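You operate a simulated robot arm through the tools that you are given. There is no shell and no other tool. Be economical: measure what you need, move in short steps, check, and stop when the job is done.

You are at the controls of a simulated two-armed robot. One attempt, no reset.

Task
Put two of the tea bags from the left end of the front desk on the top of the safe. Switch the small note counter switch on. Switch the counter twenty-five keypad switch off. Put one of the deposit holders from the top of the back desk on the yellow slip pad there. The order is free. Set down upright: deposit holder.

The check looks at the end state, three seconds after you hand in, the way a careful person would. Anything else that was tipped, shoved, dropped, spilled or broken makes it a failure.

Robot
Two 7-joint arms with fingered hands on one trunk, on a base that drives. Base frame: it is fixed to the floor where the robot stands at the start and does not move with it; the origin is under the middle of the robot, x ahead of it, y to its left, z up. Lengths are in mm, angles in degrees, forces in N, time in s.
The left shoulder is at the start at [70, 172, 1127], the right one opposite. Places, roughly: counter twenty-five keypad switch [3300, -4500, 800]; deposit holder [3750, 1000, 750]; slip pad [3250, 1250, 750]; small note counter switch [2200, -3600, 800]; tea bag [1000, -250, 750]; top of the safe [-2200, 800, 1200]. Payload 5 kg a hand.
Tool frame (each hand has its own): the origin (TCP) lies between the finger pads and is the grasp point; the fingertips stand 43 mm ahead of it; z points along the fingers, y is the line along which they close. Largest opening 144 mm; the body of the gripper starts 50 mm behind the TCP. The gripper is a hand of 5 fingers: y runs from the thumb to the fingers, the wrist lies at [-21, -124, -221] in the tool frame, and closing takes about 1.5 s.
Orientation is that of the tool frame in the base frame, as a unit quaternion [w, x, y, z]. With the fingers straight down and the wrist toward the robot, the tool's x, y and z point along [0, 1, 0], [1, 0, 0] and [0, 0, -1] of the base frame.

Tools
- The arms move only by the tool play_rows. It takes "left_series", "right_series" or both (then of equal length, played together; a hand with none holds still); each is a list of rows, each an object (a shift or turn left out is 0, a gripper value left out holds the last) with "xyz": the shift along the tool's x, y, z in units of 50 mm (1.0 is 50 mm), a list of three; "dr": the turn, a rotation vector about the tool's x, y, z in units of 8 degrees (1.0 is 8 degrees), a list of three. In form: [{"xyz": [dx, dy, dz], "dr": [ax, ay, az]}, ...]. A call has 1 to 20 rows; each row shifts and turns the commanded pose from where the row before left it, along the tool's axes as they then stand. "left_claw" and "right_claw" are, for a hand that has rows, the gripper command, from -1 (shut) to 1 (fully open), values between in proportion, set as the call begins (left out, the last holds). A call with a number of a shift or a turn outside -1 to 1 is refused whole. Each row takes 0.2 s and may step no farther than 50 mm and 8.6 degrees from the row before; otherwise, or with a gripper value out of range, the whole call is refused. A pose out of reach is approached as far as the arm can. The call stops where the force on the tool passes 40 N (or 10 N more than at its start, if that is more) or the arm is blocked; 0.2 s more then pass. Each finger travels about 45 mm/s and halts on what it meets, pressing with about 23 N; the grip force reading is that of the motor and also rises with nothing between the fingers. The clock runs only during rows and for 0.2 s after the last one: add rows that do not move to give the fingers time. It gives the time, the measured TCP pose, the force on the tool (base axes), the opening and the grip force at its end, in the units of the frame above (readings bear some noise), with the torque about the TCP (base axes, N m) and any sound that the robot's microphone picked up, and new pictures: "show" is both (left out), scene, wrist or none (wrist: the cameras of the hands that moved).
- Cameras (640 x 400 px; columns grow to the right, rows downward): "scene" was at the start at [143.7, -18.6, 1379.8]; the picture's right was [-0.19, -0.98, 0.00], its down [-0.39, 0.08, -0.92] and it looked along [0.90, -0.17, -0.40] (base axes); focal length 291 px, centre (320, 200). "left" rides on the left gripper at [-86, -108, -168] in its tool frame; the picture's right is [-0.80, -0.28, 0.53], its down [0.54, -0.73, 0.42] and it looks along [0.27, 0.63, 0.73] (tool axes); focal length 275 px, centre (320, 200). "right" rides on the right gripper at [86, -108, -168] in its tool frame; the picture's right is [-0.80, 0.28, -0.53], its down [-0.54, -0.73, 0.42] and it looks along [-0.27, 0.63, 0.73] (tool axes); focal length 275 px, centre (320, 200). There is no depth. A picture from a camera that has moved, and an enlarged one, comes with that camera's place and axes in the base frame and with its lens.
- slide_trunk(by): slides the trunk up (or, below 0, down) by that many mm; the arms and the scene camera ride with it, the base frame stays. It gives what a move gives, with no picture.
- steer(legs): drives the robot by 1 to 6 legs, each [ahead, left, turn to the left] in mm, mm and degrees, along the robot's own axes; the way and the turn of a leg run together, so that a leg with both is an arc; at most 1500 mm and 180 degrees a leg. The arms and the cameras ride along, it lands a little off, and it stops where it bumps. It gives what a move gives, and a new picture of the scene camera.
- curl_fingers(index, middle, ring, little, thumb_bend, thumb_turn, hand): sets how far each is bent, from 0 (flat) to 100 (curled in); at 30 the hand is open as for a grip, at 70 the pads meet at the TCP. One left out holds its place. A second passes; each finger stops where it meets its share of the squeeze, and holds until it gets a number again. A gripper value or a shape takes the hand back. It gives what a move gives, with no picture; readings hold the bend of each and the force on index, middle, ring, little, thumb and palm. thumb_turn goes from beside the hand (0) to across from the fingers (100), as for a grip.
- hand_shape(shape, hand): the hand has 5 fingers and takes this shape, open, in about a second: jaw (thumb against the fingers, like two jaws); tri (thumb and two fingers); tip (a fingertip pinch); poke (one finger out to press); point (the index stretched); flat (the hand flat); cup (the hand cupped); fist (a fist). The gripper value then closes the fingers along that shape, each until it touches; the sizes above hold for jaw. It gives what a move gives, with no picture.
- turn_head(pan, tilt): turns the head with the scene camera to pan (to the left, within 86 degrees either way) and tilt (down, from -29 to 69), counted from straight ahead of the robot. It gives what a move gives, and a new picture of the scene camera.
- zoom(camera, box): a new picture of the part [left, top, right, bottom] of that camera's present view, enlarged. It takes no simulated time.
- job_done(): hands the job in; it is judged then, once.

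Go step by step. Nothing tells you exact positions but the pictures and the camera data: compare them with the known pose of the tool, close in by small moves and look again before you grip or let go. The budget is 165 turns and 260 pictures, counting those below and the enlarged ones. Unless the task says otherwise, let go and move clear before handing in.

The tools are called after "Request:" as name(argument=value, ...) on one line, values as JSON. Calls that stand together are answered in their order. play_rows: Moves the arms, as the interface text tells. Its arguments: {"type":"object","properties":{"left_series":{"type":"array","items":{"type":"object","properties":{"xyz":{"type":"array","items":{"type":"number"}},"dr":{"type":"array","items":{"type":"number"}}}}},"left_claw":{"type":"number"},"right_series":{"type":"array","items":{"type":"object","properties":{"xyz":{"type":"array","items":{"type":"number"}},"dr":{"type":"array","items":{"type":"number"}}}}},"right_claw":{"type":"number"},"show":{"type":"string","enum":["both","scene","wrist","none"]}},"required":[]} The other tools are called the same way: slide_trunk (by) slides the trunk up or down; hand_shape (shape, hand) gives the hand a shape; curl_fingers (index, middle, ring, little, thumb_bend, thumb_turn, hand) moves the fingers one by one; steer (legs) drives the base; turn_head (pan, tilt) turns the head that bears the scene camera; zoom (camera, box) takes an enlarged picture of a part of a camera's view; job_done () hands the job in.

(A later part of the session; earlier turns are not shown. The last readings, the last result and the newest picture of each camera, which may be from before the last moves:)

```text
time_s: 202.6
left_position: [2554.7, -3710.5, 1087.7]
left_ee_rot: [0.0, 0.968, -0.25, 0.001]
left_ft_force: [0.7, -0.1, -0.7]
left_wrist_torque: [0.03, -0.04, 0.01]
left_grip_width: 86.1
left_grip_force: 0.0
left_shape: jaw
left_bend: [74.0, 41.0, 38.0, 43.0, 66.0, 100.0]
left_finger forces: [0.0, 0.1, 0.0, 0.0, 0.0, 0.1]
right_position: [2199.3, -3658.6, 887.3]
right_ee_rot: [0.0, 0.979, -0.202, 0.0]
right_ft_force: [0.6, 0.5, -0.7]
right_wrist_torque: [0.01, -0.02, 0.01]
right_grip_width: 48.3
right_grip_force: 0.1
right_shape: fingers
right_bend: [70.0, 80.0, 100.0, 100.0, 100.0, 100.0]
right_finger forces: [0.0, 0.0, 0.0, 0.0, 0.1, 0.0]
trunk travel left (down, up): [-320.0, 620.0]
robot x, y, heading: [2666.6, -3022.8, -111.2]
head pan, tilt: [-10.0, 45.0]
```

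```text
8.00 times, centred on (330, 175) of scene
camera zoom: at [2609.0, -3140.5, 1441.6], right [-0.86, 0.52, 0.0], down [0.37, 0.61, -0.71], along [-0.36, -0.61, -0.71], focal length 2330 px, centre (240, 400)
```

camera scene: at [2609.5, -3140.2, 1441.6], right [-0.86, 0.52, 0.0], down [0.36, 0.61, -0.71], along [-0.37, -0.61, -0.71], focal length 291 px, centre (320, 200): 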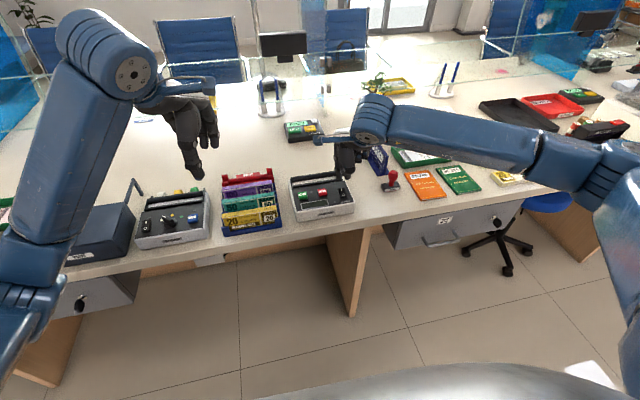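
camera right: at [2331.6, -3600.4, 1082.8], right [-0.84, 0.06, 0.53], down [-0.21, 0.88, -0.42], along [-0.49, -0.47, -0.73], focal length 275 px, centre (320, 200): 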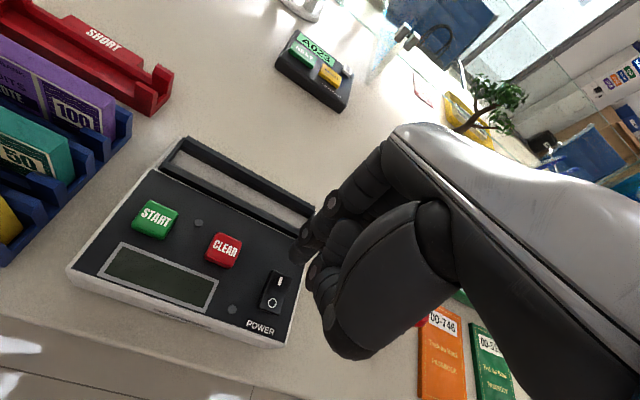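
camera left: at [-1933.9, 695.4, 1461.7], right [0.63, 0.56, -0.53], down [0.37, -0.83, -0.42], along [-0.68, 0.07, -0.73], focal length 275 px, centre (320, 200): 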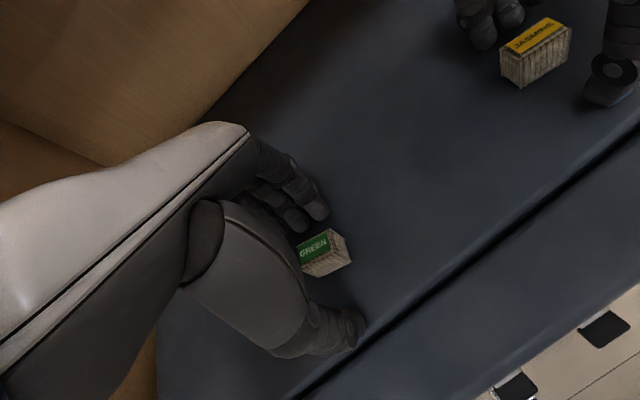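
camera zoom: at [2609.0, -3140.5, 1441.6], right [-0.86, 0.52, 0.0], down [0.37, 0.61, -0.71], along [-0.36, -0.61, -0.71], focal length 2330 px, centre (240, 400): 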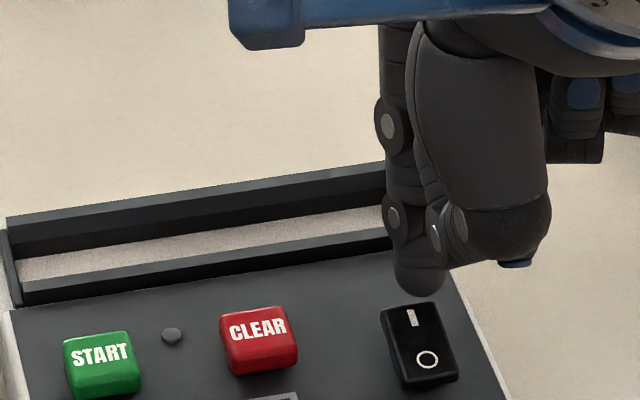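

Tip is nearly above "I". Nudge 4 mm farther and descend in small steps while watching the force.

Request:
play_rows(right_series=[{"xyz": [0, 0.09, 0.1]}, {"xyz": [0, 0, 0.1]}, {}], show="none")

Request:
play_rows(right_series=[{"xyz": [0, 0, 0.06]}, {"xyz": [0, 0, 0.06]}, {}], show="none")

Request:
zoom(camera="right", box=[210, 200, 370, 300])

Request:
zoom(camera="scene", box=[290, 150, 370, 200])

```text
time_s: 203.4
left_position: [2555.5, -3710.6, 1087.3]
left_ee_rot: [0.001, 0.968, -0.251, 0.002]
left_ft_force: [-0.4, 0.2, 0.1]
left_wrist_torque: [-0.02, -0.01, -0.02]
left_grip_width: 86.5
left_grip_force: 0.0
left_shape: jaw
left_bend: [74.0, 41.0, 38.0, 43.0, 66.0, 100.0]
left_finger forces: [0.0, 0.0, 0.1, 0.0, 0.1, 0.0]
right_position: [2197.5, -3662.9, 879.1]
right_ee_rot: [0.001, 0.979, -0.202, 0.0]
right_ft_force: [-0.5, -0.6, 0.4]
right_wrist_torque: [-0.03, 0.02, 0.0]
right_grip_width: 48.6
right_grip_force: 0.3
right_shape: fingers
right_bend: [70.0, 80.0, 100.0, 100.0, 100.0, 100.0]
right_finger forces: [0.4, 0.1, 0.0, 0.0, 0.1, 0.0]
trunk travel left (down, up): [-320.0, 620.0]
robot x, y, heading: [2671.8, -3020.5, -111.0]
head pan, tilt: [-10.0, 45.0]
```

```text
time_s: 204.2
left_position: [2555.0, -3710.1, 1087.7]
left_ee_rot: [0.0, 0.968, -0.249, 0.002]
left_ft_force: [-0.6, 0.8, 0.1]
left_wrist_torque: [0.0, 0.0, -0.01]
left_grip_width: 86.1
left_grip_force: 0.1
left_shape: jaw
left_bend: [74.0, 41.0, 38.0, 43.0, 66.0, 100.0]
left_finger forces: [0.0, 0.1, 0.0, 0.0, 0.0, 0.1]
right_position: [2197.5, -3663.7, 873.1]
right_ee_rot: [0.001, 0.979, -0.202, 0.0]
right_ft_force: [-1.1, -2.2, 1.8]
right_wrist_torque: [-0.06, 0.03, -0.02]
right_grip_width: 49.0
right_grip_force: 1.8
right_shape: fingers
right_bend: [70.0, 80.0, 100.0, 100.0, 100.0, 100.0]
right_finger forces: [2.7, 0.0, 0.1, 0.1, 0.0, 0.0]
trunk travel left (down, up): [-320.0, 620.0]
robot x, y, heading: [2668.7, -3026.8, -111.0]
head pan, tilt: [-10.0, 45.0]
```

```text
4.00 times, centred on (290, 250) of right
camera zoom: at [2319.4, -3598.3, 1041.3], right [-0.84, 0.06, 0.53], down [-0.21, 0.88, -0.42], along [-0.49, -0.47, -0.73], focal length 1101 px, centre (440, 0)
```

zoom: 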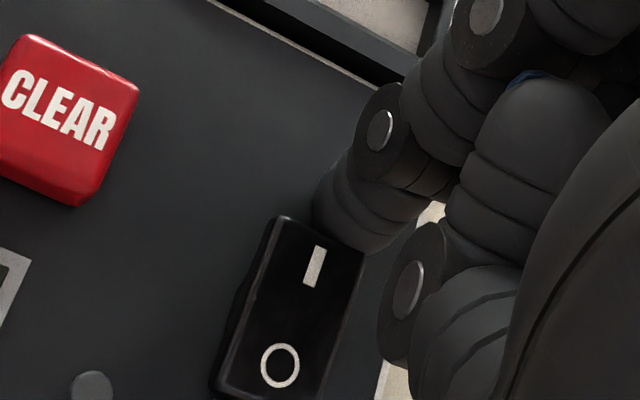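

```text
8.00 times, centred on (330, 175) of scene
camera zoom: at [2609.0, -3140.6, 1441.6], right [-0.86, 0.52, 0.0], down [0.36, 0.61, -0.71], along [-0.36, -0.61, -0.71], focal length 2330 px, centre (240, 400)
```

zoom: 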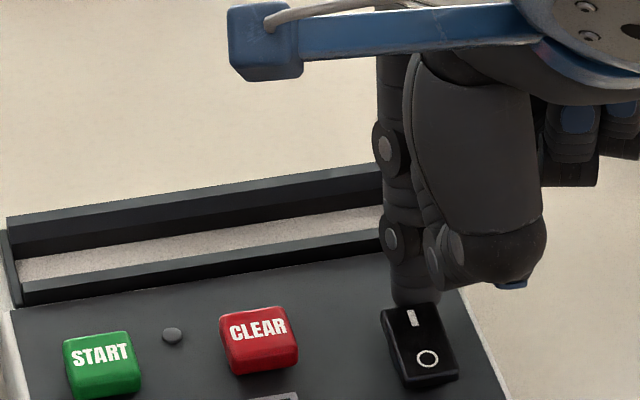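

The tip has caught the far side edge of the raised "I" end (so the switch is indeed off). Lift, come back ~11 mm toward me, and recheck.

Request:
play_rows(right_series=[{"xyz": [0, 0, -0.4]}, {"xyz": [0.06, -0.24, 0]}, {"xyz": [0, 0, 0.15]}, {}], show="none")

Request:
zoom(camera="right", box=[210, 200, 370, 300])

Request:
zoom(camera="scene", box=[290, 150, 370, 200])

```text
time_s: 205.2
left_position: [2555.9, -3709.8, 1086.7]
left_ee_rot: [0.0, 0.968, -0.25, 0.002]
left_ft_force: [-0.6, -0.2, 0.6]
left_wrist_torque: [0.03, -0.02, 0.03]
left_grip_width: 86.4
left_grip_force: 0.1
left_shape: jaw
left_bend: [74.0, 41.0, 38.0, 43.0, 66.0, 100.0]
left_finger forces: [0.1, 0.0, 0.0, 0.0, 0.0, 0.0]
right_position: [2203.6, -3653.0, 886.2]
right_ee_rot: [0.001, 0.979, -0.202, 0.0]
right_ft_force: [0.0, -1.2, 0.2]
right_wrist_torque: [-0.06, 0.04, -0.01]
right_grip_width: 48.6
right_grip_force: 0.8
right_shape: fingers
right_bend: [70.0, 80.0, 100.0, 100.0, 100.0, 100.0]
right_finger forces: [0.9, 0.0, 0.0, 0.1, 0.0, 0.0]
trunk travel left (down, up): [-320.0, 620.0]
robot x, y, heading: [2668.4, -3023.4, -111.3]
head pan, tilt: [-10.0, 45.0]
```

```text
4.00 times, centred on (290, 250) of right
camera zoom: at [2326.4, -3588.2, 1054.8], right [-0.84, 0.06, 0.53], down [-0.21, 0.88, -0.42], along [-0.49, -0.47, -0.73], focal length 1101 px, centre (440, 0)
```

zoom: 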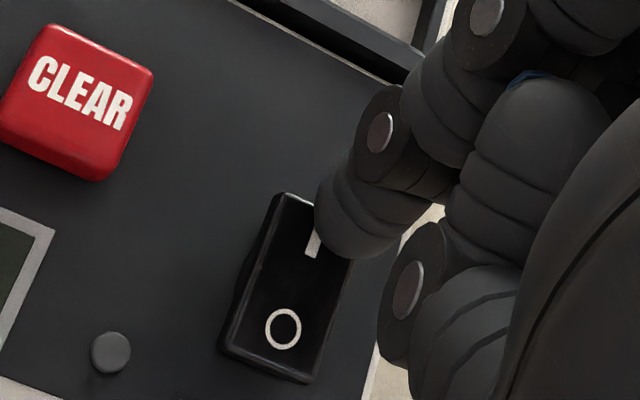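

```text
8.00 times, centred on (330, 175) of scene
camera zoom: at [2609.2, -3140.3, 1441.6], right [-0.86, 0.52, 0.0], down [0.36, 0.61, -0.71], along [-0.36, -0.61, -0.71], focal length 2330 px, centre (240, 400)
```

zoom: 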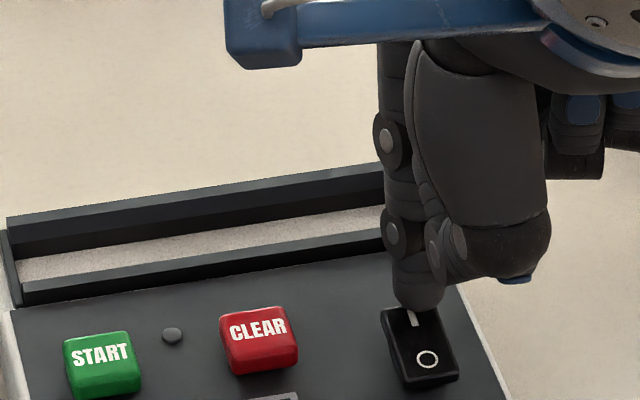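

Now the tip rests on the "I" end. Pressing down gradually.

Request:
play_rows(right_series=[{"xyz": [0, 0, 0.08]}, {"xyz": [0, 0, 0.08]}, {}], show="none")

Request:
zoom(camera="scene", box=[290, 150, 370, 200])

```text
time_s: 206.0
left_position: [2557.2, -3709.5, 1088.2]
left_ee_rot: [0.001, 0.968, -0.25, 0.001]
left_ft_force: [0.6, -1.1, 0.0]
left_wrist_torque: [-0.03, 0.03, 0.01]
left_grip_width: 86.3
left_grip_force: 0.0
left_shape: jaw
left_bend: [74.0, 41.0, 38.0, 43.0, 66.0, 100.0]
left_finger forces: [0.1, 0.0, 0.1, 0.0, 0.0, 0.0]
right_position: [2204.1, -3653.1, 881.7]
right_ee_rot: [0.002, 0.979, -0.202, -0.002]
right_ft_force: [-2.1, -3.7, 18.3]
right_wrist_torque: [-0.3, 0.02, -0.06]
right_grip_width: 48.4
right_grip_force: 8.9
right_shape: fingers
right_bend: [70.0, 80.0, 100.0, 100.0, 100.0, 100.0]
right_finger forces: [18.1, 0.0, 0.0, 0.1, 0.1, 0.0]
trunk travel left (down, up): [-320.0, 620.0]
robot x, y, heading: [2665.9, -3024.1, -111.0]
head pan, tilt: [-10.0, 45.0]
```

```text
8.00 times, centred on (330, 175) of scene
camera zoom: at [2609.8, -3139.7, 1441.9], right [-0.86, 0.52, 0.0], down [0.36, 0.61, -0.71], along [-0.37, -0.61, -0.71], focal length 2330 px, centre (240, 400)
```

zoom: 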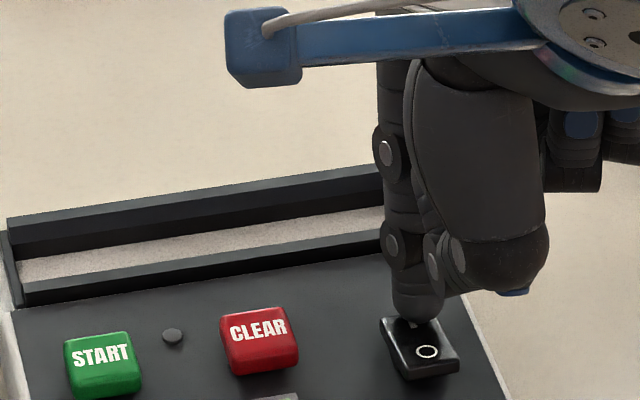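

The rocker has tipped over to "I". Lifting off and checking that it stays.

Request:
play_rows(right_series=[{"xyz": [0, 0, -0.4]}, {"xyz": [0, 0, -0.9]}, {"xyz": [0, 0, -0.9]}, {"xyz": [0, 0, -0.9]}, {"xyz": [0, 0, -0.9]}, {"xyz": [0, -0.9, 0]}], show="none")

Request:
zoom(camera="scene", box=[270, 150, 400, 231])

```text
time_s: 207.4
left_position: [2554.7, -3709.1, 1088.7]
left_ee_rot: [0.001, 0.968, -0.25, 0.003]
left_ft_force: [-0.6, 0.9, 0.2]
left_wrist_torque: [-0.05, -0.02, 0.02]
left_grip_width: 86.2
left_grip_force: 0.0
left_shape: jaw
left_bend: [74.0, 41.0, 38.0, 43.0, 66.0, 100.0]
left_finger forces: [0.1, 0.0, 0.1, 0.0, 0.0, 0.1]
right_position: [2221.7, -3606.1, 1077.3]
right_ee_rot: [0.003, 0.979, -0.203, 0.0]
right_ft_force: [0.2, 0.3, 0.7]
right_wrist_torque: [-0.05, 0.01, -0.01]
right_grip_width: 48.8
right_grip_force: 0.0
right_shape: fingers
right_bend: [70.0, 80.0, 100.0, 100.0, 100.0, 100.0]
right_finger forces: [0.0, 0.1, 0.1, 0.0, 0.0, 0.1]
trunk travel left (down, up): [-320.0, 620.0]
robot x, y, heading: [2666.5, -3022.9, -111.2]
head pan, tilt: [-10.0, 45.0]
```

```text
4.92 times, centred on (335, 190) of scene
camera zoom: at [2608.7, -3138.3, 1441.8], right [-0.86, 0.52, 0.0], down [0.37, 0.6, -0.71], along [-0.36, -0.61, -0.71], focal length 1434 px, centre (246, 247)
```

zoom: 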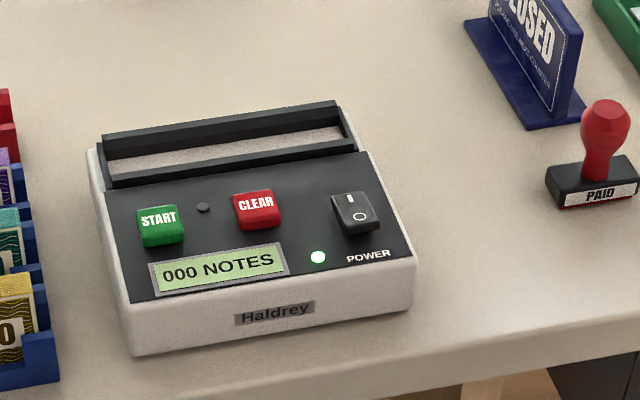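

The note counter is on ("000 NOTES", green light). Next the counter-25 keypad, further left. Looking there.

Request:
turn_head(pan=45, tilt=30)

```text
time_s: 208.7
left_position: [2555.0, -3710.8, 1087.9]
left_ee_rot: [0.0, 0.968, -0.25, 0.002]
left_ft_force: [0.3, -0.2, 0.2]
left_wrist_torque: [0.01, 0.02, -0.01]
left_grip_width: 86.5
left_grip_force: 0.0
left_shape: jaw
left_bend: [74.0, 41.0, 38.0, 43.0, 66.0, 100.0]
left_finger forces: [0.0, 0.0, 0.0, 0.0, 0.0, 0.1]
right_position: [2221.7, -3608.1, 1078.1]
right_ee_rot: [0.0, 0.979, -0.202, 0.0]
right_ft_force: [0.5, -0.3, -0.4]
right_wrist_torque: [0.03, 0.01, 0.02]
right_grip_width: 48.3
right_grip_force: 0.0
right_shape: fingers
right_bend: [70.0, 80.0, 100.0, 100.0, 100.0, 100.0]
right_finger forces: [0.0, 0.0, 0.1, 0.0, 0.0, 0.0]
trunk travel left (down, up): [-320.0, 620.0]
robot x, y, heading: [2665.1, -3026.6, -111.0]
head pan, tilt: [45.0, 30.0]
camera scene: at [2687.6, -3153.9, 1464.1], right [-0.91, -0.4, 0.0], down [-0.2, 0.46, -0.87], along [0.35, -0.79, -0.5], focal length 291 px, centre (320, 200)
```

scene: 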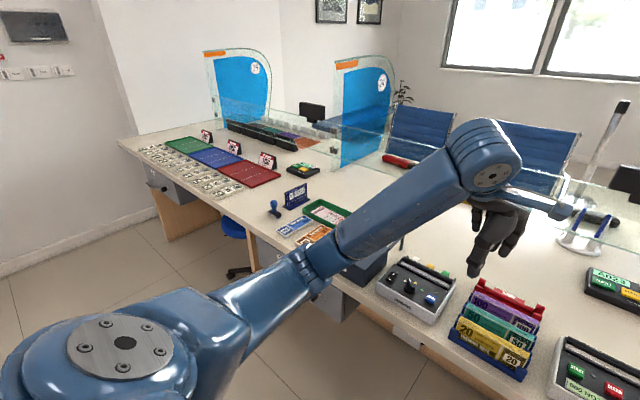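

The B046 keypad is at ≈[3400,-4510]. A stool stands under the counter there, so I'll stop short of it and use the left hand. Shifting left along the counter.

Request:
steer(legs=[[60, 880, 0]])

Request:
turn_head(pan=25, tilt=40)

```text
time_s: 213.3
left_position: [3384.1, -4071.5, 1086.9]
left_ee_rot: [0.001, 0.972, -0.234, 0.002]
left_ft_force: [-0.4, 0.6, 0.4]
left_wrist_torque: [0.0, -0.02, 0.03]
left_grip_width: 86.0
left_grip_force: 0.1
left_shape: jaw
left_bend: [74.0, 41.0, 38.0, 43.0, 66.0, 100.0]
left_finger forces: [0.0, 0.0, 0.0, 0.0, 0.0, 0.1]
right_position: [3048.6, -3981.6, 1076.7]
right_ee_rot: [0.001, 0.983, -0.185, 0.0]
right_ft_force: [0.1, -0.5, 0.0]
right_wrist_torque: [-0.01, 0.03, 0.0]
right_grip_width: 48.8
right_grip_force: 0.0
right_shape: fingers
right_bend: [70.0, 80.0, 100.0, 100.0, 100.0, 100.0]
right_finger forces: [0.0, 0.1, 0.1, 0.0, 0.1, 0.0]
trunk travel left (down, up): [-320.0, 620.0]
robot x, y, heading: [3474.2, -3383.5, -109.2]
head pan, tilt: [45.0, 30.0]
camera scene: at [3498.9, -3512.8, 1464.1], right [-0.9, -0.44, 0.0], down [-0.22, 0.45, -0.87], along [0.38, -0.78, -0.5], focal length 291 px, centre (320, 200)
```

scene: 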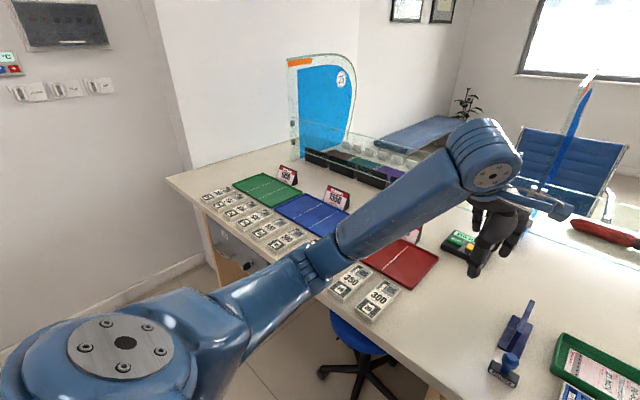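

```text
time_s: 214.2
left_position: [3385.2, -4074.1, 1086.6]
left_ee_rot: [0.0, 0.972, -0.234, 0.002]
left_ft_force: [-0.1, -0.3, 0.2]
left_wrist_torque: [0.02, 0.01, -0.01]
left_grip_width: 86.3
left_grip_force: 0.0
left_shape: jaw
left_bend: [74.0, 41.0, 38.0, 43.0, 66.0, 100.0]
left_finger forces: [0.1, 0.0, 0.0, 0.0, 0.0, 0.0]
right_position: [3047.9, -3983.6, 1075.9]
right_ee_rot: [0.0, 0.983, -0.186, 0.0]
right_ft_force: [0.2, -0.9, 0.0]
right_wrist_torque: [0.0, 0.0, -0.04]
right_grip_width: 48.6
right_grip_force: 0.1
right_shape: fingers
right_bend: [70.0, 80.0, 100.0, 100.0, 100.0, 100.0]
right_finger forces: [0.1, 0.1, 0.0, 0.0, 0.0, 0.0]
trunk travel left (down, up): [-320.0, 620.0]
robot x, y, heading: [3474.1, -3382.0, -109.1]
head pan, tilt: [25.0, 40.0]
camera scene: at [3467.9, -3515.9, 1448.8], right [-0.99, -0.1, 0.0], down [-0.07, 0.64, -0.77], along [0.08, -0.76, -0.64], focal length 291 px, centre (320, 200)
```

scene: 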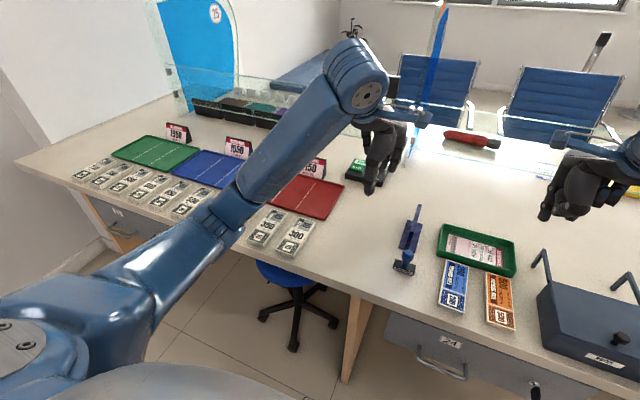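

Stool's front is under the counter edge, so I can come ~120 mm closer. Then I'll put the left hand in poke shape and study the keypad's switch.

Request:
steer(legs=[[120, 0, -1.8]])

Request:
hand_shape(hand="left", shape="poke")

Request:
curl_fingers(hand="left", middle=100, ring=100, little=100)

Request:
turn_head(pan=15, tilt=40)

Request:
zoom(camera="left", box=[160, 50, 640, 350])

```text
time_s: 215.4
left_position: [3320.1, -4180.0, 1086.5]
left_ee_rot: [0.001, 0.968, -0.251, 0.002]
left_ft_force: [0.1, -0.4, 0.3]
left_wrist_torque: [0.01, 0.03, -0.03]
left_grip_width: 86.3
left_grip_force: 0.1
left_shape: jaw
left_bend: [74.0, 41.0, 38.0, 43.0, 66.0, 100.0]
left_finger forces: [0.0, 0.0, 0.0, 0.0, 0.0, 0.0]
right_position: [2986.8, -4076.9, 1077.2]
right_ee_rot: [0.002, 0.979, -0.203, 0.0]
right_ft_force: [-0.1, -0.5, -0.2]
right_wrist_torque: [0.02, -0.03, 0.0]
right_grip_width: 48.7
right_grip_force: 0.0
right_shape: fingers
right_bend: [70.0, 80.0, 100.0, 100.0, 100.0, 100.0]
right_finger forces: [0.0, 0.0, 0.0, 0.0, 0.1, 0.0]
trunk travel left (down, up): [-320.0, 620.0]
robot x, y, heading: [3430.1, -3497.0, -111.0]
head pan, tilt: [25.0, 40.0]
camera scene: at [3422.7, -3626.0, 1448.9], right [-1.0, -0.07, 0.0], down [-0.04, 0.64, -0.77], along [0.05, -0.76, -0.64], focal length 291 px, centre (320, 200)
```

scene: 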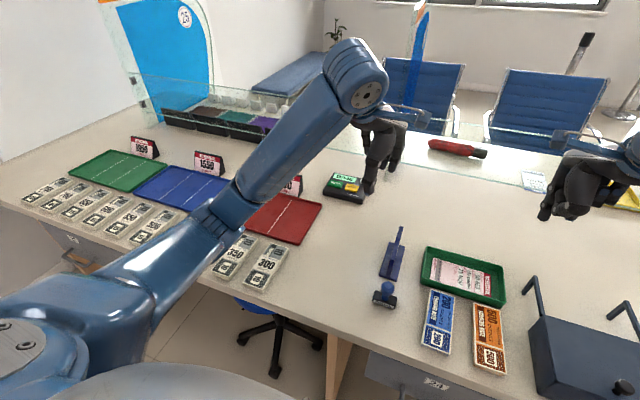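

```text
time_s: 216.3
left_position: [3320.3, -4180.6, 1087.3]
left_ee_rot: [0.001, 0.968, -0.252, 0.002]
left_ft_force: [1.0, -0.5, 0.2]
left_wrist_torque: [-0.02, -0.02, 0.01]
left_grip_width: 0.0
left_grip_force: 0.1
left_shape: poke
left_bend: [70.0, 70.0, 99.0, 99.0, 100.0, 100.0]
left_finger forces: [0.0, 0.0, 0.0, 0.1, 0.1, 0.0]
right_position: [2987.3, -4076.5, 1076.9]
right_ee_rot: [0.001, 0.979, -0.204, 0.0]
right_ft_force: [0.6, 1.0, 0.8]
right_wrist_torque: [-0.01, 0.01, -0.02]
right_grip_width: 48.6
right_grip_force: 0.1
right_shape: fingers
right_bend: [70.0, 80.0, 100.0, 100.0, 100.0, 100.0]
right_finger forces: [0.0, 0.0, 0.0, 0.0, 0.0, 0.1]
trunk travel left (down, up): [-320.0, 620.0]
robot x, y, heading: [3434.4, -3493.5, -111.2]
head pan, tilt: [25.0, 40.0]
```

```text
time_s: 217.3
left_position: [3319.2, -4179.8, 1087.3]
left_ee_rot: [0.0, 0.968, -0.252, 0.002]
left_ft_force: [0.2, 0.5, 0.8]
left_wrist_torque: [0.01, 0.02, 0.0]
left_grip_width: 48.6
left_grip_force: 0.0
left_shape: fingers
left_bend: [70.0, 80.0, 100.0, 100.0, 100.0, 100.0]
left_finger forces: [0.0, 0.0, 0.1, 0.0, 0.1, 0.0]
right_position: [2986.5, -4077.8, 1076.5]
right_ee_rot: [0.001, 0.979, -0.204, 0.0]
right_ft_force: [0.0, 0.3, 0.3]
right_wrist_torque: [-0.01, -0.03, -0.01]
right_grip_width: 48.4
right_grip_force: 0.0
right_shape: fingers
right_bend: [70.0, 80.0, 100.0, 100.0, 100.0, 100.0]
right_finger forces: [0.1, 0.0, 0.0, 0.0, 0.0, 0.0]
trunk travel left (down, up): [-320.0, 620.0]
robot x, y, heading: [3432.2, -3499.9, -111.3]
head pan, tilt: [25.0, 40.0]
```

```text
time_s: 218.0
left_position: [3319.6, -4179.9, 1087.3]
left_ee_rot: [0.0, 0.968, -0.253, 0.002]
left_ft_force: [0.3, 0.4, 0.1]
left_wrist_torque: [0.01, 0.01, 0.02]
left_grip_width: 48.5
left_grip_force: 0.0
left_shape: fingers
left_bend: [70.0, 80.0, 100.0, 100.0, 100.0, 100.0]
left_finger forces: [0.0, 0.1, 0.1, 0.0, 0.0, 0.1]
right_position: [2986.6, -4076.9, 1076.4]
right_ee_rot: [0.0, 0.979, -0.204, 0.0]
right_ft_force: [-0.2, 0.2, -0.4]
right_wrist_torque: [0.02, 0.02, 0.04]
right_grip_width: 48.5
right_grip_force: 0.0
right_shape: fingers
right_bend: [70.0, 80.0, 100.0, 100.0, 100.0, 100.0]
right_finger forces: [0.1, 0.0, 0.1, 0.0, 0.0, 0.0]
trunk travel left (down, up): [-320.0, 620.0]
robot x, y, heading: [3432.3, -3493.0, -110.9]
head pan, tilt: [15.0, 40.0]
camera scene: at [3407.9, -3625.8, 1448.8], right [-0.99, 0.11, 0.0], down [0.07, 0.64, -0.77], along [-0.08, -0.76, -0.64], focal length 291 px, centre (320, 200)
```

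scene: 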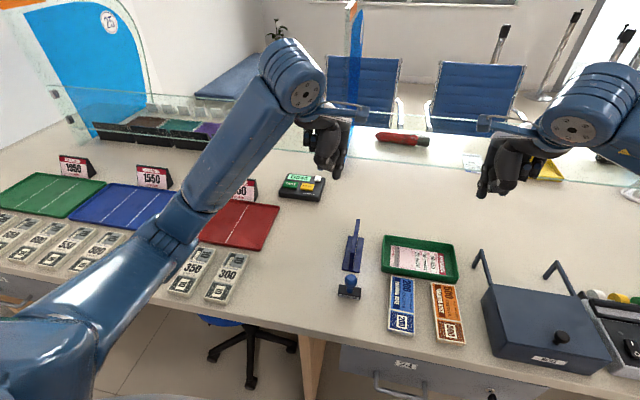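

```text
1.33 times, centred on (400, 200) of left
camera zoom: at [3298.1, -4043.5, 1254.8], right [-0.55, 0.64, -0.54], down [0.83, 0.37, -0.42], along [-0.07, -0.68, -0.73], focal length 367 px, centre (213, 200)
```

zoom: 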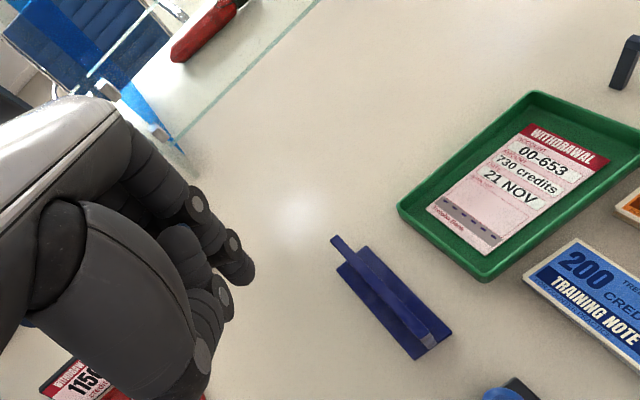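

Request:
zoom(camera="scene", box=[250, 150, 370, 225])

```text
5.33 times, centred on (310, 188) of scene
camera zoom: at [3407.9, -3625.8, 1448.8], right [-0.99, 0.11, 0.0], down [0.07, 0.64, -0.77], along [-0.08, -0.76, -0.64], focal length 1553 px, centre (373, 267)
```

zoom: 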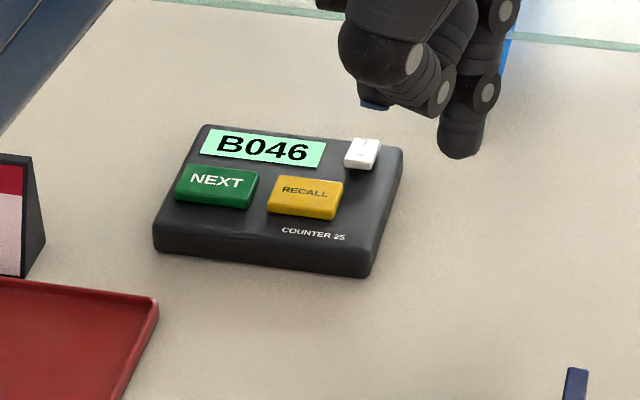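

This is the COUNTER 25 keypad; its white rocker is at ≈[3325,-4514,~805]. It's a long reach, so I'll tilt the left hand 40° forward and bring the fingertip above it.

Request:
play_rows(left_series=[{"dr": [-1, 0, 0]}, {"dr": [-1, 0, 0]}, {"dr": [-1, 0, 0]}, {"dr": [-1, 0, 0]}, {"dr": [-1, 0, 0]}, {"xyz": [0.511, 0.562, 0.472]}, {"xyz": [0.511, 0.562, 0.472]}, {"xyz": [0.511, 0.562, 0.472]}, {"xyz": [0.511, 0.562, 0.472]}, {"xyz": [0.511, 0.562, 0.472]}, {"xyz": [0.511, 0.562, 0.472]}, {"xyz": [0.511, 0.562, 0.472]}, {"xyz": [0, -0.514, 0.613]}, {"xyz": [0, -0.514, 0.613]}, {}])

Request:
zoom(camera="scene", box=[250, 130, 370, 205])

```text
time_s: 221.2
left_position: [3352.0, -4491.3, 1012.9]
left_ee_rot: [0.331, 0.91, -0.237, -0.084]
left_ft_force: [-0.9, 0.4, 0.3]
left_wrist_torque: [0.0, -0.02, 0.03]
left_grip_width: 48.2
left_grip_force: 0.0
left_shape: fingers
left_bend: [70.0, 80.0, 100.0, 100.0, 100.0, 100.0]
left_finger forces: [0.0, 0.0, 0.0, 0.1, 0.0, 0.1]
right_position: [2987.8, -4077.2, 1076.8]
right_ee_rot: [0.002, 0.979, -0.204, 0.0]
right_ft_force: [-1.0, 0.7, 0.1]
right_wrist_torque: [-0.03, 0.01, 0.0]
right_grip_width: 48.7
right_grip_force: 0.1
right_shape: fingers
right_bend: [70.0, 80.0, 100.0, 100.0, 100.0, 100.0]
right_finger forces: [0.0, 0.0, 0.0, 0.0, 0.1, 0.1]
trunk travel left (down, up): [-320.0, 620.0]
robot x, y, heading: [3432.7, -3493.9, -111.2]
head pan, tilt: [15.0, 40.0]
camera scene: at [3407.7, -3625.4, 1448.9], right [-0.99, 0.11, 0.0], down [0.07, 0.64, -0.77], along [-0.08, -0.76, -0.64], focal length 291 px, centre (320, 200)
camera left: at [3371.7, -4283.8, 1071.9], right [-0.75, 0.28, -0.59], down [0.62, -0.02, -0.79], along [-0.23, -0.96, -0.16], focal length 275 px, centre (320, 200)
```

scene: 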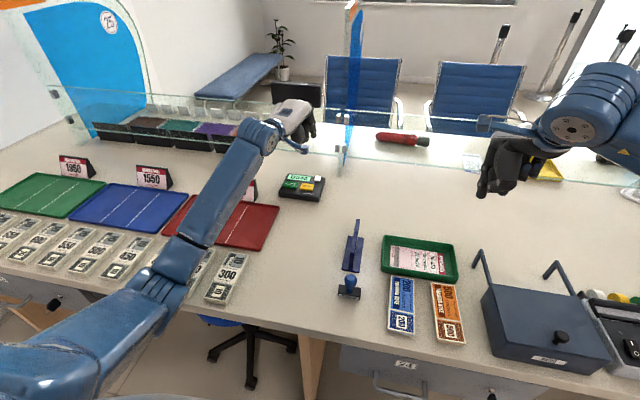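
left: 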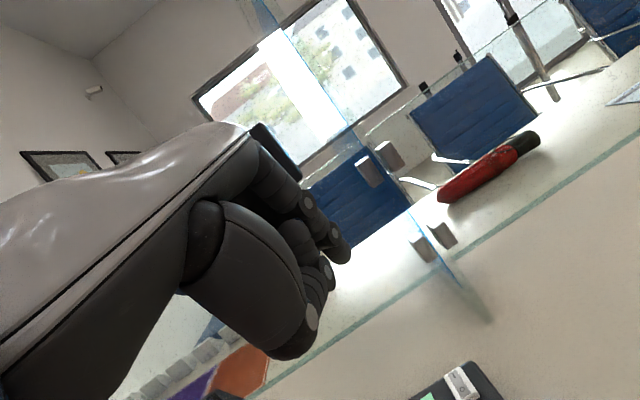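

```text
5.33 times, centred on (310, 168) of scene
camera zoom: at [3407.7, -3625.4, 1448.9], right [-0.99, 0.11, 0.0], down [0.07, 0.64, -0.77], along [-0.08, -0.76, -0.64], focal length 1553 px, centre (373, 373)
```

zoom: 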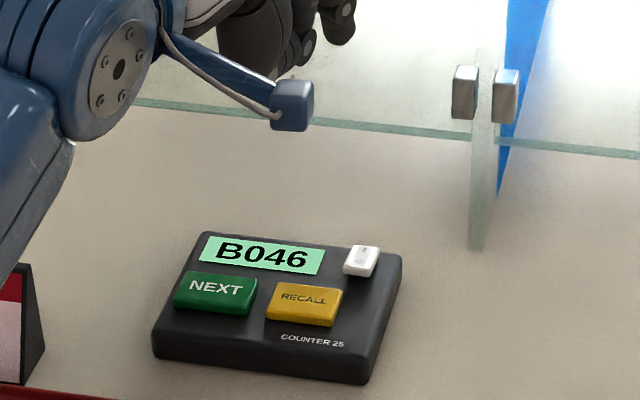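

Request:
play_rows(left_series=[{"xyz": [0, -0.514, 0.613]}, {"xyz": [0, -0.514, 0.613]}, {"xyz": [0, -0.45, 0.536]}, {}], show="none")

Request:
zoom(camera="scene", box=[280, 150, 360, 200])

Request:
zoom(camera="left", box=[280, 200, 520, 350])

```text
time_s: 222.2
left_position: [3351.1, -4493.1, 895.9]
left_ee_rot: [0.331, 0.909, -0.238, -0.085]
left_ft_force: [-0.9, 0.1, -0.8]
left_wrist_torque: [0.01, -0.01, 0.02]
left_grip_width: 48.5
left_grip_force: 0.0
left_shape: fingers
left_bend: [70.0, 80.0, 100.0, 100.0, 100.0, 100.0]
left_finger forces: [0.0, 0.0, 0.0, 0.0, 0.0, 0.0]
right_position: [2985.5, -4078.1, 1076.8]
right_ee_rot: [0.001, 0.979, -0.204, 0.0]
right_ft_force: [0.3, -0.1, 0.7]
right_wrist_torque: [-0.01, 0.01, 0.04]
right_grip_width: 48.7
right_grip_force: 0.1
right_shape: fingers
right_bend: [70.0, 80.0, 100.0, 100.0, 100.0, 100.0]
right_finger forces: [0.0, 0.0, 0.1, 0.0, 0.1, 0.0]
trunk travel left (down, up): [-320.0, 620.0]
robot x, y, heading: [3431.5, -3494.5, -111.3]
head pan, tilt: [15.0, 40.0]
```

```text
8.00 times, centred on (320, 175) of scene
camera zoom: at [3407.8, -3625.4, 1448.8], right [-0.99, 0.11, 0.0], down [0.07, 0.64, -0.77], along [-0.08, -0.76, -0.64], focal length 2330 px, centre (320, 400)
```

zoom: 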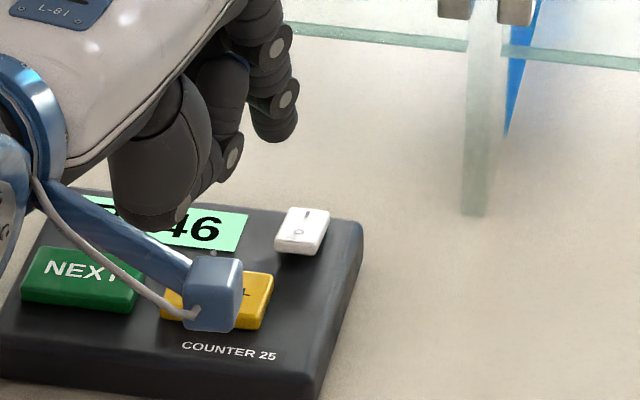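

```text
2.67 times, centred on (400, 275) of left
camera zoom: at [3370.5, -4284.5, 954.0], right [-0.75, 0.28, -0.6], down [0.62, -0.02, -0.79], along [-0.23, -0.96, -0.16], focal length 734 px, centre (107, 0)
```

zoom: 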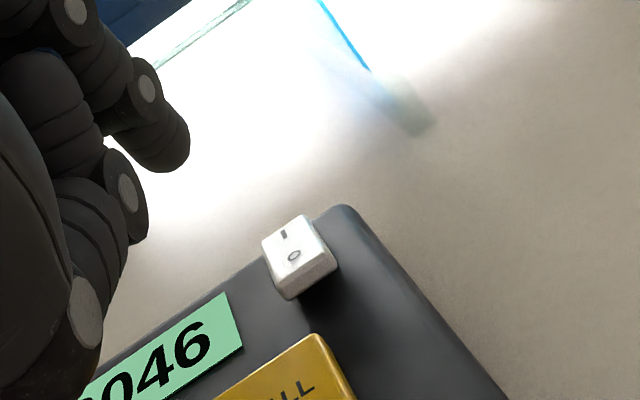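

The far mark is "I" and the near "O" end is raised (on). O is ≈ 20 mm right, 19 mm back and 35 mm below the fingertip. Correcting.

Request:
play_rows(left_series=[{"xyz": [-0.39, -0.291, -0.244]}, {"xyz": [0, -0.19, 0.23]}, {}], show="none")

Request:
zoom(camera="scene", box=[280, 150, 360, 200])

Request:
zoom(camera="left", box=[280, 200, 440, 300])

```text
time_s: 223.0
left_position: [3341.8, -4467.7, 878.5]
left_ee_rot: [0.331, 0.91, -0.236, -0.083]
left_ft_force: [0.0, 0.7, -0.2]
left_wrist_torque: [0.01, 0.0, 0.01]
left_grip_width: 48.3
left_grip_force: 0.1
left_shape: fingers
left_bend: [70.0, 80.0, 100.0, 100.0, 100.0, 100.0]
left_finger forces: [0.0, 0.0, 0.1, 0.1, 0.1, 0.0]
right_position: [2986.6, -4077.4, 1077.1]
right_ee_rot: [0.001, 0.979, -0.204, 0.0]
right_ft_force: [-0.4, 0.0, 0.4]
right_wrist_torque: [-0.02, -0.03, 0.05]
right_grip_width: 48.5
right_grip_force: 0.0
right_shape: fingers
right_bend: [70.0, 80.0, 100.0, 100.0, 100.0, 100.0]
right_finger forces: [0.1, 0.1, 0.0, 0.1, 0.0, 0.0]
trunk travel left (down, up): [-320.0, 620.0]
robot x, y, heading: [3434.0, -3490.9, -111.3]
head pan, tilt: [15.0, 40.0]
```

```text
8.00 times, centred on (320, 175) of scene
camera zoom: at [3407.9, -3625.5, 1448.8], right [-0.99, 0.11, 0.0], down [0.07, 0.64, -0.77], along [-0.08, -0.76, -0.64], focal length 2330 px, centre (320, 400)
```

zoom: 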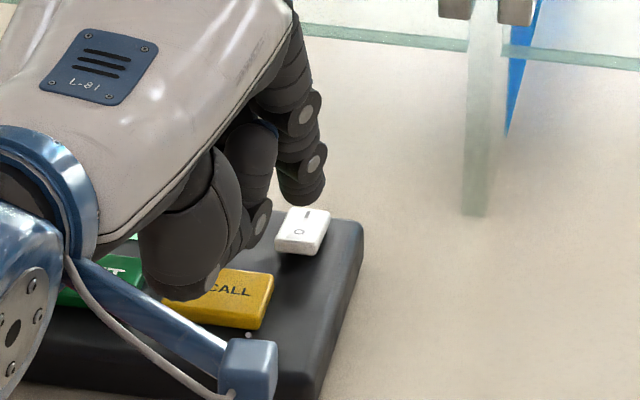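

```text
4.00 times, centred on (360, 250) of left
camera zoom: at [3361.0, -4259.5, 936.1], right [-0.75, 0.28, -0.6], down [0.62, -0.02, -0.79], along [-0.23, -0.96, -0.16], focal length 1101 px, centre (160, 0)
```

zoom: 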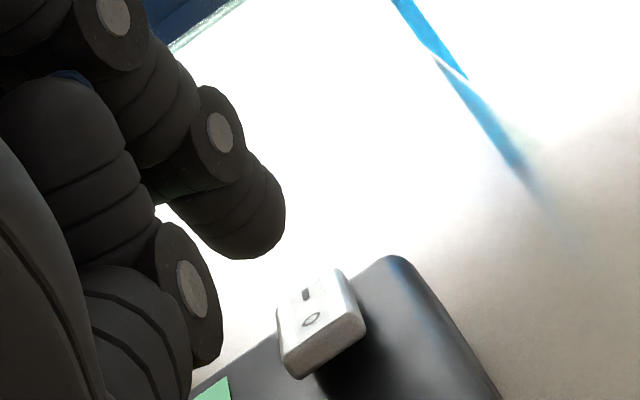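

Tip is ~22 mm above and ~8 mm nearer than the "O" mark. Nudging 5 mm forward and descending in steps.

Request:
play_rows(left_series=[{"xyz": [0, 0.077, 0.064]}, {"xyz": [0, -0.103, 0.123]}, {"xyz": [0, -0.09, 0.107]}, {}], show="none")

Request:
zoom(camera="scene", box=[280, 150, 360, 200])

Request:
zoom(camera="left", box=[280, 200, 440, 300])

```text
time_s: 224.0
left_position: [3341.2, -4470.5, 864.2]
left_ee_rot: [0.331, 0.909, -0.237, -0.084]
left_ft_force: [-0.9, -0.2, -0.2]
left_wrist_torque: [0.04, 0.02, -0.01]
left_grip_width: 48.8
left_grip_force: 0.0
left_shape: fingers
left_bend: [70.0, 80.0, 100.0, 100.0, 100.0, 100.0]
left_finger forces: [0.1, 0.1, 0.0, 0.0, 0.0, 0.0]
right_position: [2986.6, -4076.9, 1077.5]
right_ee_rot: [0.001, 0.979, -0.203, 0.001]
right_ft_force: [-0.8, 0.3, -0.2]
right_wrist_torque: [-0.01, 0.01, 0.01]
right_grip_width: 48.1
right_grip_force: 0.0
right_shape: fingers
right_bend: [70.0, 80.0, 100.0, 100.0, 100.0, 100.0]
right_finger forces: [0.1, 0.0, 0.0, 0.1, 0.0, 0.0]
trunk travel left (down, up): [-320.0, 620.0]
robot x, y, heading: [3435.2, -3494.3, -111.3]
head pan, tilt: [15.0, 40.0]
```

```text
8.00 times, centred on (320, 175) of scene
camera zoom: at [3407.8, -3625.7, 1448.8], right [-0.99, 0.11, 0.0], down [0.07, 0.64, -0.77], along [-0.08, -0.76, -0.64], focal length 2330 px, centre (320, 400)
```

zoom: 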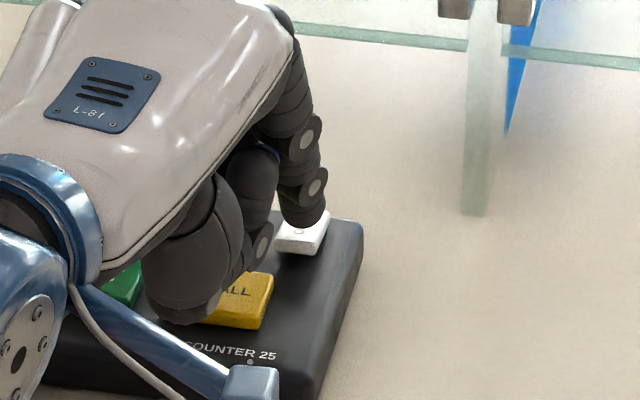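

```text
4.00 times, centred on (360, 250) of left
camera zoom: at [3360.2, -4262.6, 921.5], right [-0.75, 0.28, -0.6], down [0.62, -0.02, -0.79], along [-0.23, -0.96, -0.16], focal length 1101 px, centre (160, 0)
```

zoom: 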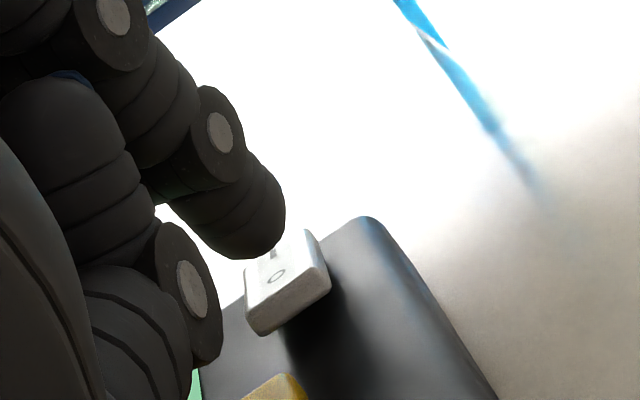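

Request:
play_rows(left_series=[{"xyz": [0, -0.045, 0.054]}, {"xyz": [0, -0.045, 0.054]}, {}], show="none")

Request:
zoom(camera="left", box=[280, 200, 440, 300])

```text
time_s: 224.8
left_position: [3341.2, -4470.2, 855.5]
left_ee_rot: [0.331, 0.909, -0.239, -0.085]
left_ft_force: [-1.2, 0.1, 0.3]
left_wrist_torque: [-0.02, 0.01, 0.01]
left_grip_width: 48.6
left_grip_force: 0.0
left_shape: fingers
left_bend: [70.0, 80.0, 100.0, 100.0, 100.0, 100.0]
left_finger forces: [0.0, 0.0, 0.1, 0.0, 0.0, 0.0]
right_position: [2986.3, -4077.0, 1075.8]
right_ee_rot: [0.001, 0.979, -0.204, 0.0]
right_ft_force: [-0.1, -1.1, 0.3]
right_wrist_torque: [-0.01, 0.01, 0.03]
right_grip_width: 48.7
right_grip_force: 0.1
right_shape: fingers
right_bend: [70.0, 80.0, 100.0, 100.0, 100.0, 100.0]
right_finger forces: [0.1, 0.0, 0.0, 0.1, 0.0, 0.0]
trunk travel left (down, up): [-320.0, 620.0]
robot x, y, heading: [3438.0, -3495.2, -111.0]
head pan, tilt: [15.0, 40.0]
```

```text
4.00 times, centred on (360, 250) of left
camera zoom: at [3359.8, -4262.1, 913.9], right [-0.75, 0.28, -0.59], down [0.62, -0.02, -0.79], along [-0.23, -0.96, -0.16], focal length 1101 px, centre (160, 0)
```

zoom: 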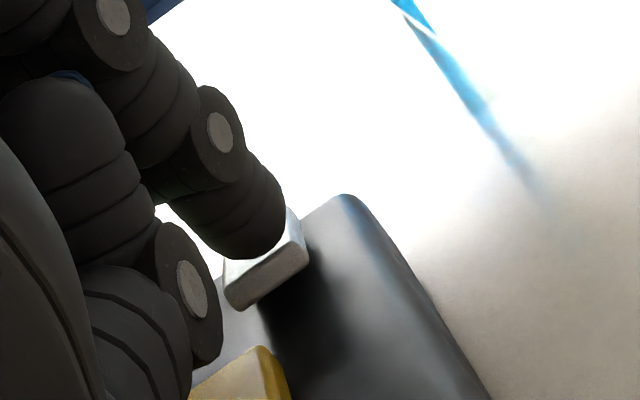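

Request:
play_rows(left_series=[{"xyz": [0, -0.045, 0.054]}, {"xyz": [0, -0.045, 0.054]}, {}], show="none")

Request:
zoom(camera="left", box=[280, 200, 440, 300])

Request:
zoom(camera="scene", box=[280, 150, 360, 200])

```text
time_s: 225.6
left_position: [3340.3, -4471.3, 848.8]
left_ee_rot: [0.332, 0.909, -0.237, -0.084]
left_ft_force: [-0.4, 0.0, 0.1]
left_wrist_torque: [0.01, -0.02, 0.01]
left_grip_width: 48.5
left_grip_force: 0.7
left_shape: fingers
left_bend: [70.0, 80.0, 100.0, 100.0, 100.0, 100.0]
left_finger forces: [0.2, 0.0, 0.1, 0.1, 0.0, 0.0]
right_position: [2986.5, -4077.9, 1077.4]
right_ee_rot: [0.001, 0.979, -0.203, 0.0]
right_ft_force: [0.0, -0.7, 0.0]
right_wrist_torque: [-0.03, 0.02, 0.02]
right_grip_width: 48.4
right_grip_force: 0.0
right_shape: fingers
right_bend: [70.0, 80.0, 100.0, 100.0, 100.0, 100.0]
right_finger forces: [0.0, 0.0, 0.0, 0.0, 0.0, 0.0]
trunk travel left (down, up): [-320.0, 620.0]
robot x, y, heading: [3431.0, -3495.8, -111.0]
head pan, tilt: [15.0, 40.0]
heard: click
```

```text
4.00 times, centred on (360, 250) of left
camera zoom: at [3359.8, -4262.5, 907.1], right [-0.75, 0.28, -0.59], down [0.62, -0.02, -0.79], along [-0.23, -0.96, -0.16], focal length 1101 px, centre (160, 0)
```

zoom: 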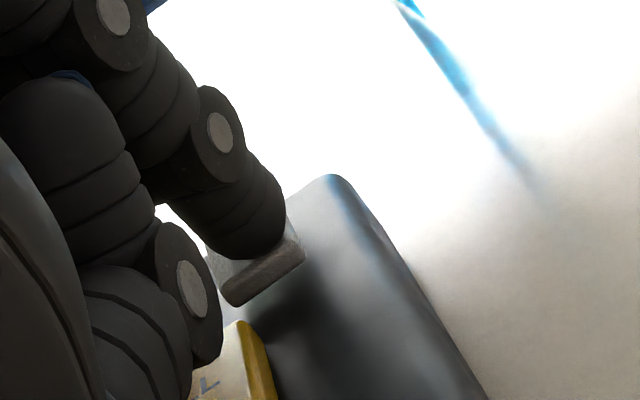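

```text
8.00 times, centred on (320, 175) of scene
camera zoom: at [3407.8, -3625.7, 1448.8], right [-0.99, 0.11, 0.0], down [0.07, 0.64, -0.77], along [-0.08, -0.76, -0.64], focal length 2330 px, centre (320, 400)
```

zoom: 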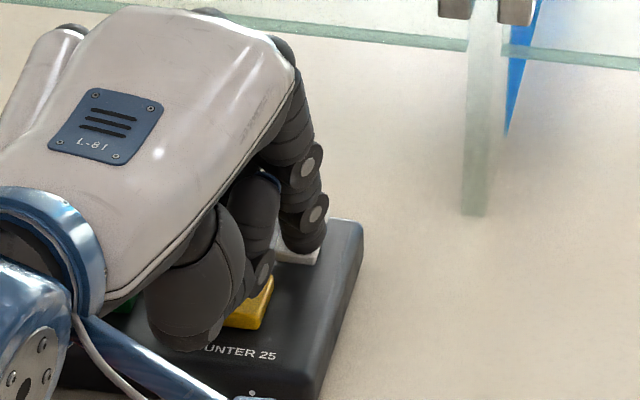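

A click was heard and the near end went down. Lifting off to check the keypad.

Request:
play_rows(left_series=[{"xyz": [0, 0.257, -0.306]}, {"xyz": [0, 0.514, -0.613]}, {"xyz": [0, 0.514, -0.613]}, {"xyz": [0, 0.514, -0.613]}, {"xyz": [0, 0.514, -0.613]}, {"xyz": [0, 0.514, -0.613]}, {"xyz": [0, -0.6, -0.5]}, {"xyz": [0, -0.6, -0.5]}, {"xyz": [0, -0.6, -0.5]}, {"xyz": [0, -0.6, -0.5]}], show="none")

Request:
zoom(camera="scene", box=[250, 140, 370, 215])

```text
time_s: 227.8
left_position: [3416.9, -4332.9, 1070.9]
left_ee_rot: [0.332, 0.909, -0.238, -0.085]
left_ft_force: [-0.1, -0.3, 0.3]
left_wrist_torque: [-0.02, 0.01, 0.02]
left_grip_width: 48.4
left_grip_force: 0.1
left_shape: fingers
left_bend: [70.0, 80.0, 100.0, 100.0, 100.0, 100.0]
left_finger forces: [0.0, 0.0, 0.0, 0.1, 0.1, 0.0]
right_position: [2987.4, -4076.2, 1078.0]
right_ee_rot: [0.001, 0.979, -0.204, -0.001]
right_ft_force: [-0.9, 1.7, -0.6]
right_wrist_torque: [-0.02, 0.07, -0.02]
right_grip_width: 48.5
right_grip_force: 0.0
right_shape: fingers
right_bend: [70.0, 80.0, 100.0, 100.0, 100.0, 100.0]
right_finger forces: [0.1, 0.1, 0.0, 0.1, 0.0, 0.1]
trunk travel left (down, up): [-320.0, 620.0]
robot x, y, heading: [3428.4, -3491.1, -111.3]
head pan, tilt: [15.0, 40.0]
```

```text
5.33 times, centred on (310, 178) of scene
camera zoom: at [3409.4, -3624.7, 1449.0], right [-0.99, 0.11, 0.0], down [0.07, 0.64, -0.77], along [-0.08, -0.76, -0.64], focal length 1553 px, centre (373, 320)
```

zoom: 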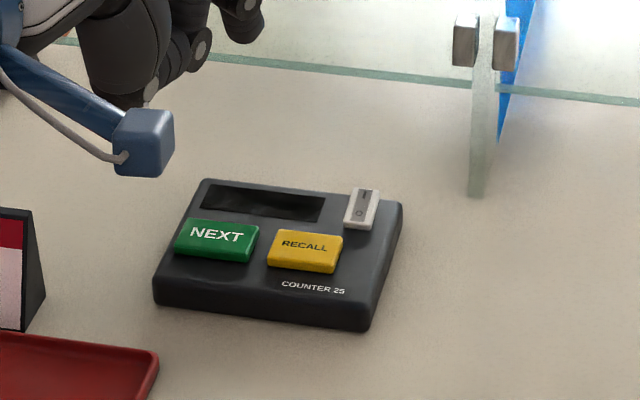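

The keypad display is dark, so it is off. Backing clear of the counter before handing in.

Request:
steer(legs=[[-450, 0, 0]])

```text
time_s: 230.6
left_position: [3580.7, -3908.7, 1071.4]
left_ee_rot: [0.332, 0.909, -0.239, -0.085]
left_ft_force: [0.9, 0.0, 0.7]
left_wrist_torque: [0.0, 0.0, 0.0]
left_grip_width: 48.6
left_grip_force: 0.1
left_shape: fingers
left_bend: [70.0, 80.0, 100.0, 100.0, 100.0, 100.0]
left_finger forces: [0.1, 0.0, 0.0, 0.0, 0.0, 0.1]
right_position: [3151.7, -3650.6, 1076.2]
right_ee_rot: [0.001, 0.979, -0.204, -0.001]
right_ft_force: [0.7, 0.5, -0.4]
right_wrist_torque: [0.01, 0.0, 0.01]
right_grip_width: 48.2
right_grip_force: 0.1
right_shape: fingers
right_bend: [70.0, 80.0, 100.0, 100.0, 100.0, 100.0]
right_finger forces: [0.0, 0.0, 0.1, 0.0, 0.1, 0.0]
trunk travel left (down, up): [-320.0, 620.0]
robot x, y, heading: [3597.7, -3065.3, -111.3]
head pan, tilt: [15.0, 40.0]
camera scene: at [3573.7, -3199.1, 1448.8], right [-0.99, 0.11, 0.0], down [0.07, 0.64, -0.77], along [-0.08, -0.76, -0.64], focal length 291 px, centre (320, 200)
```

scene: 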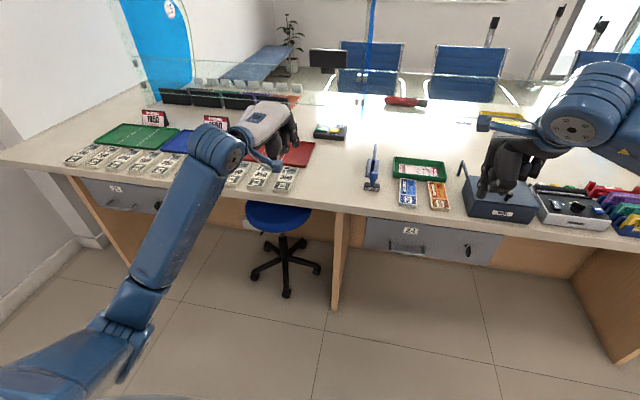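

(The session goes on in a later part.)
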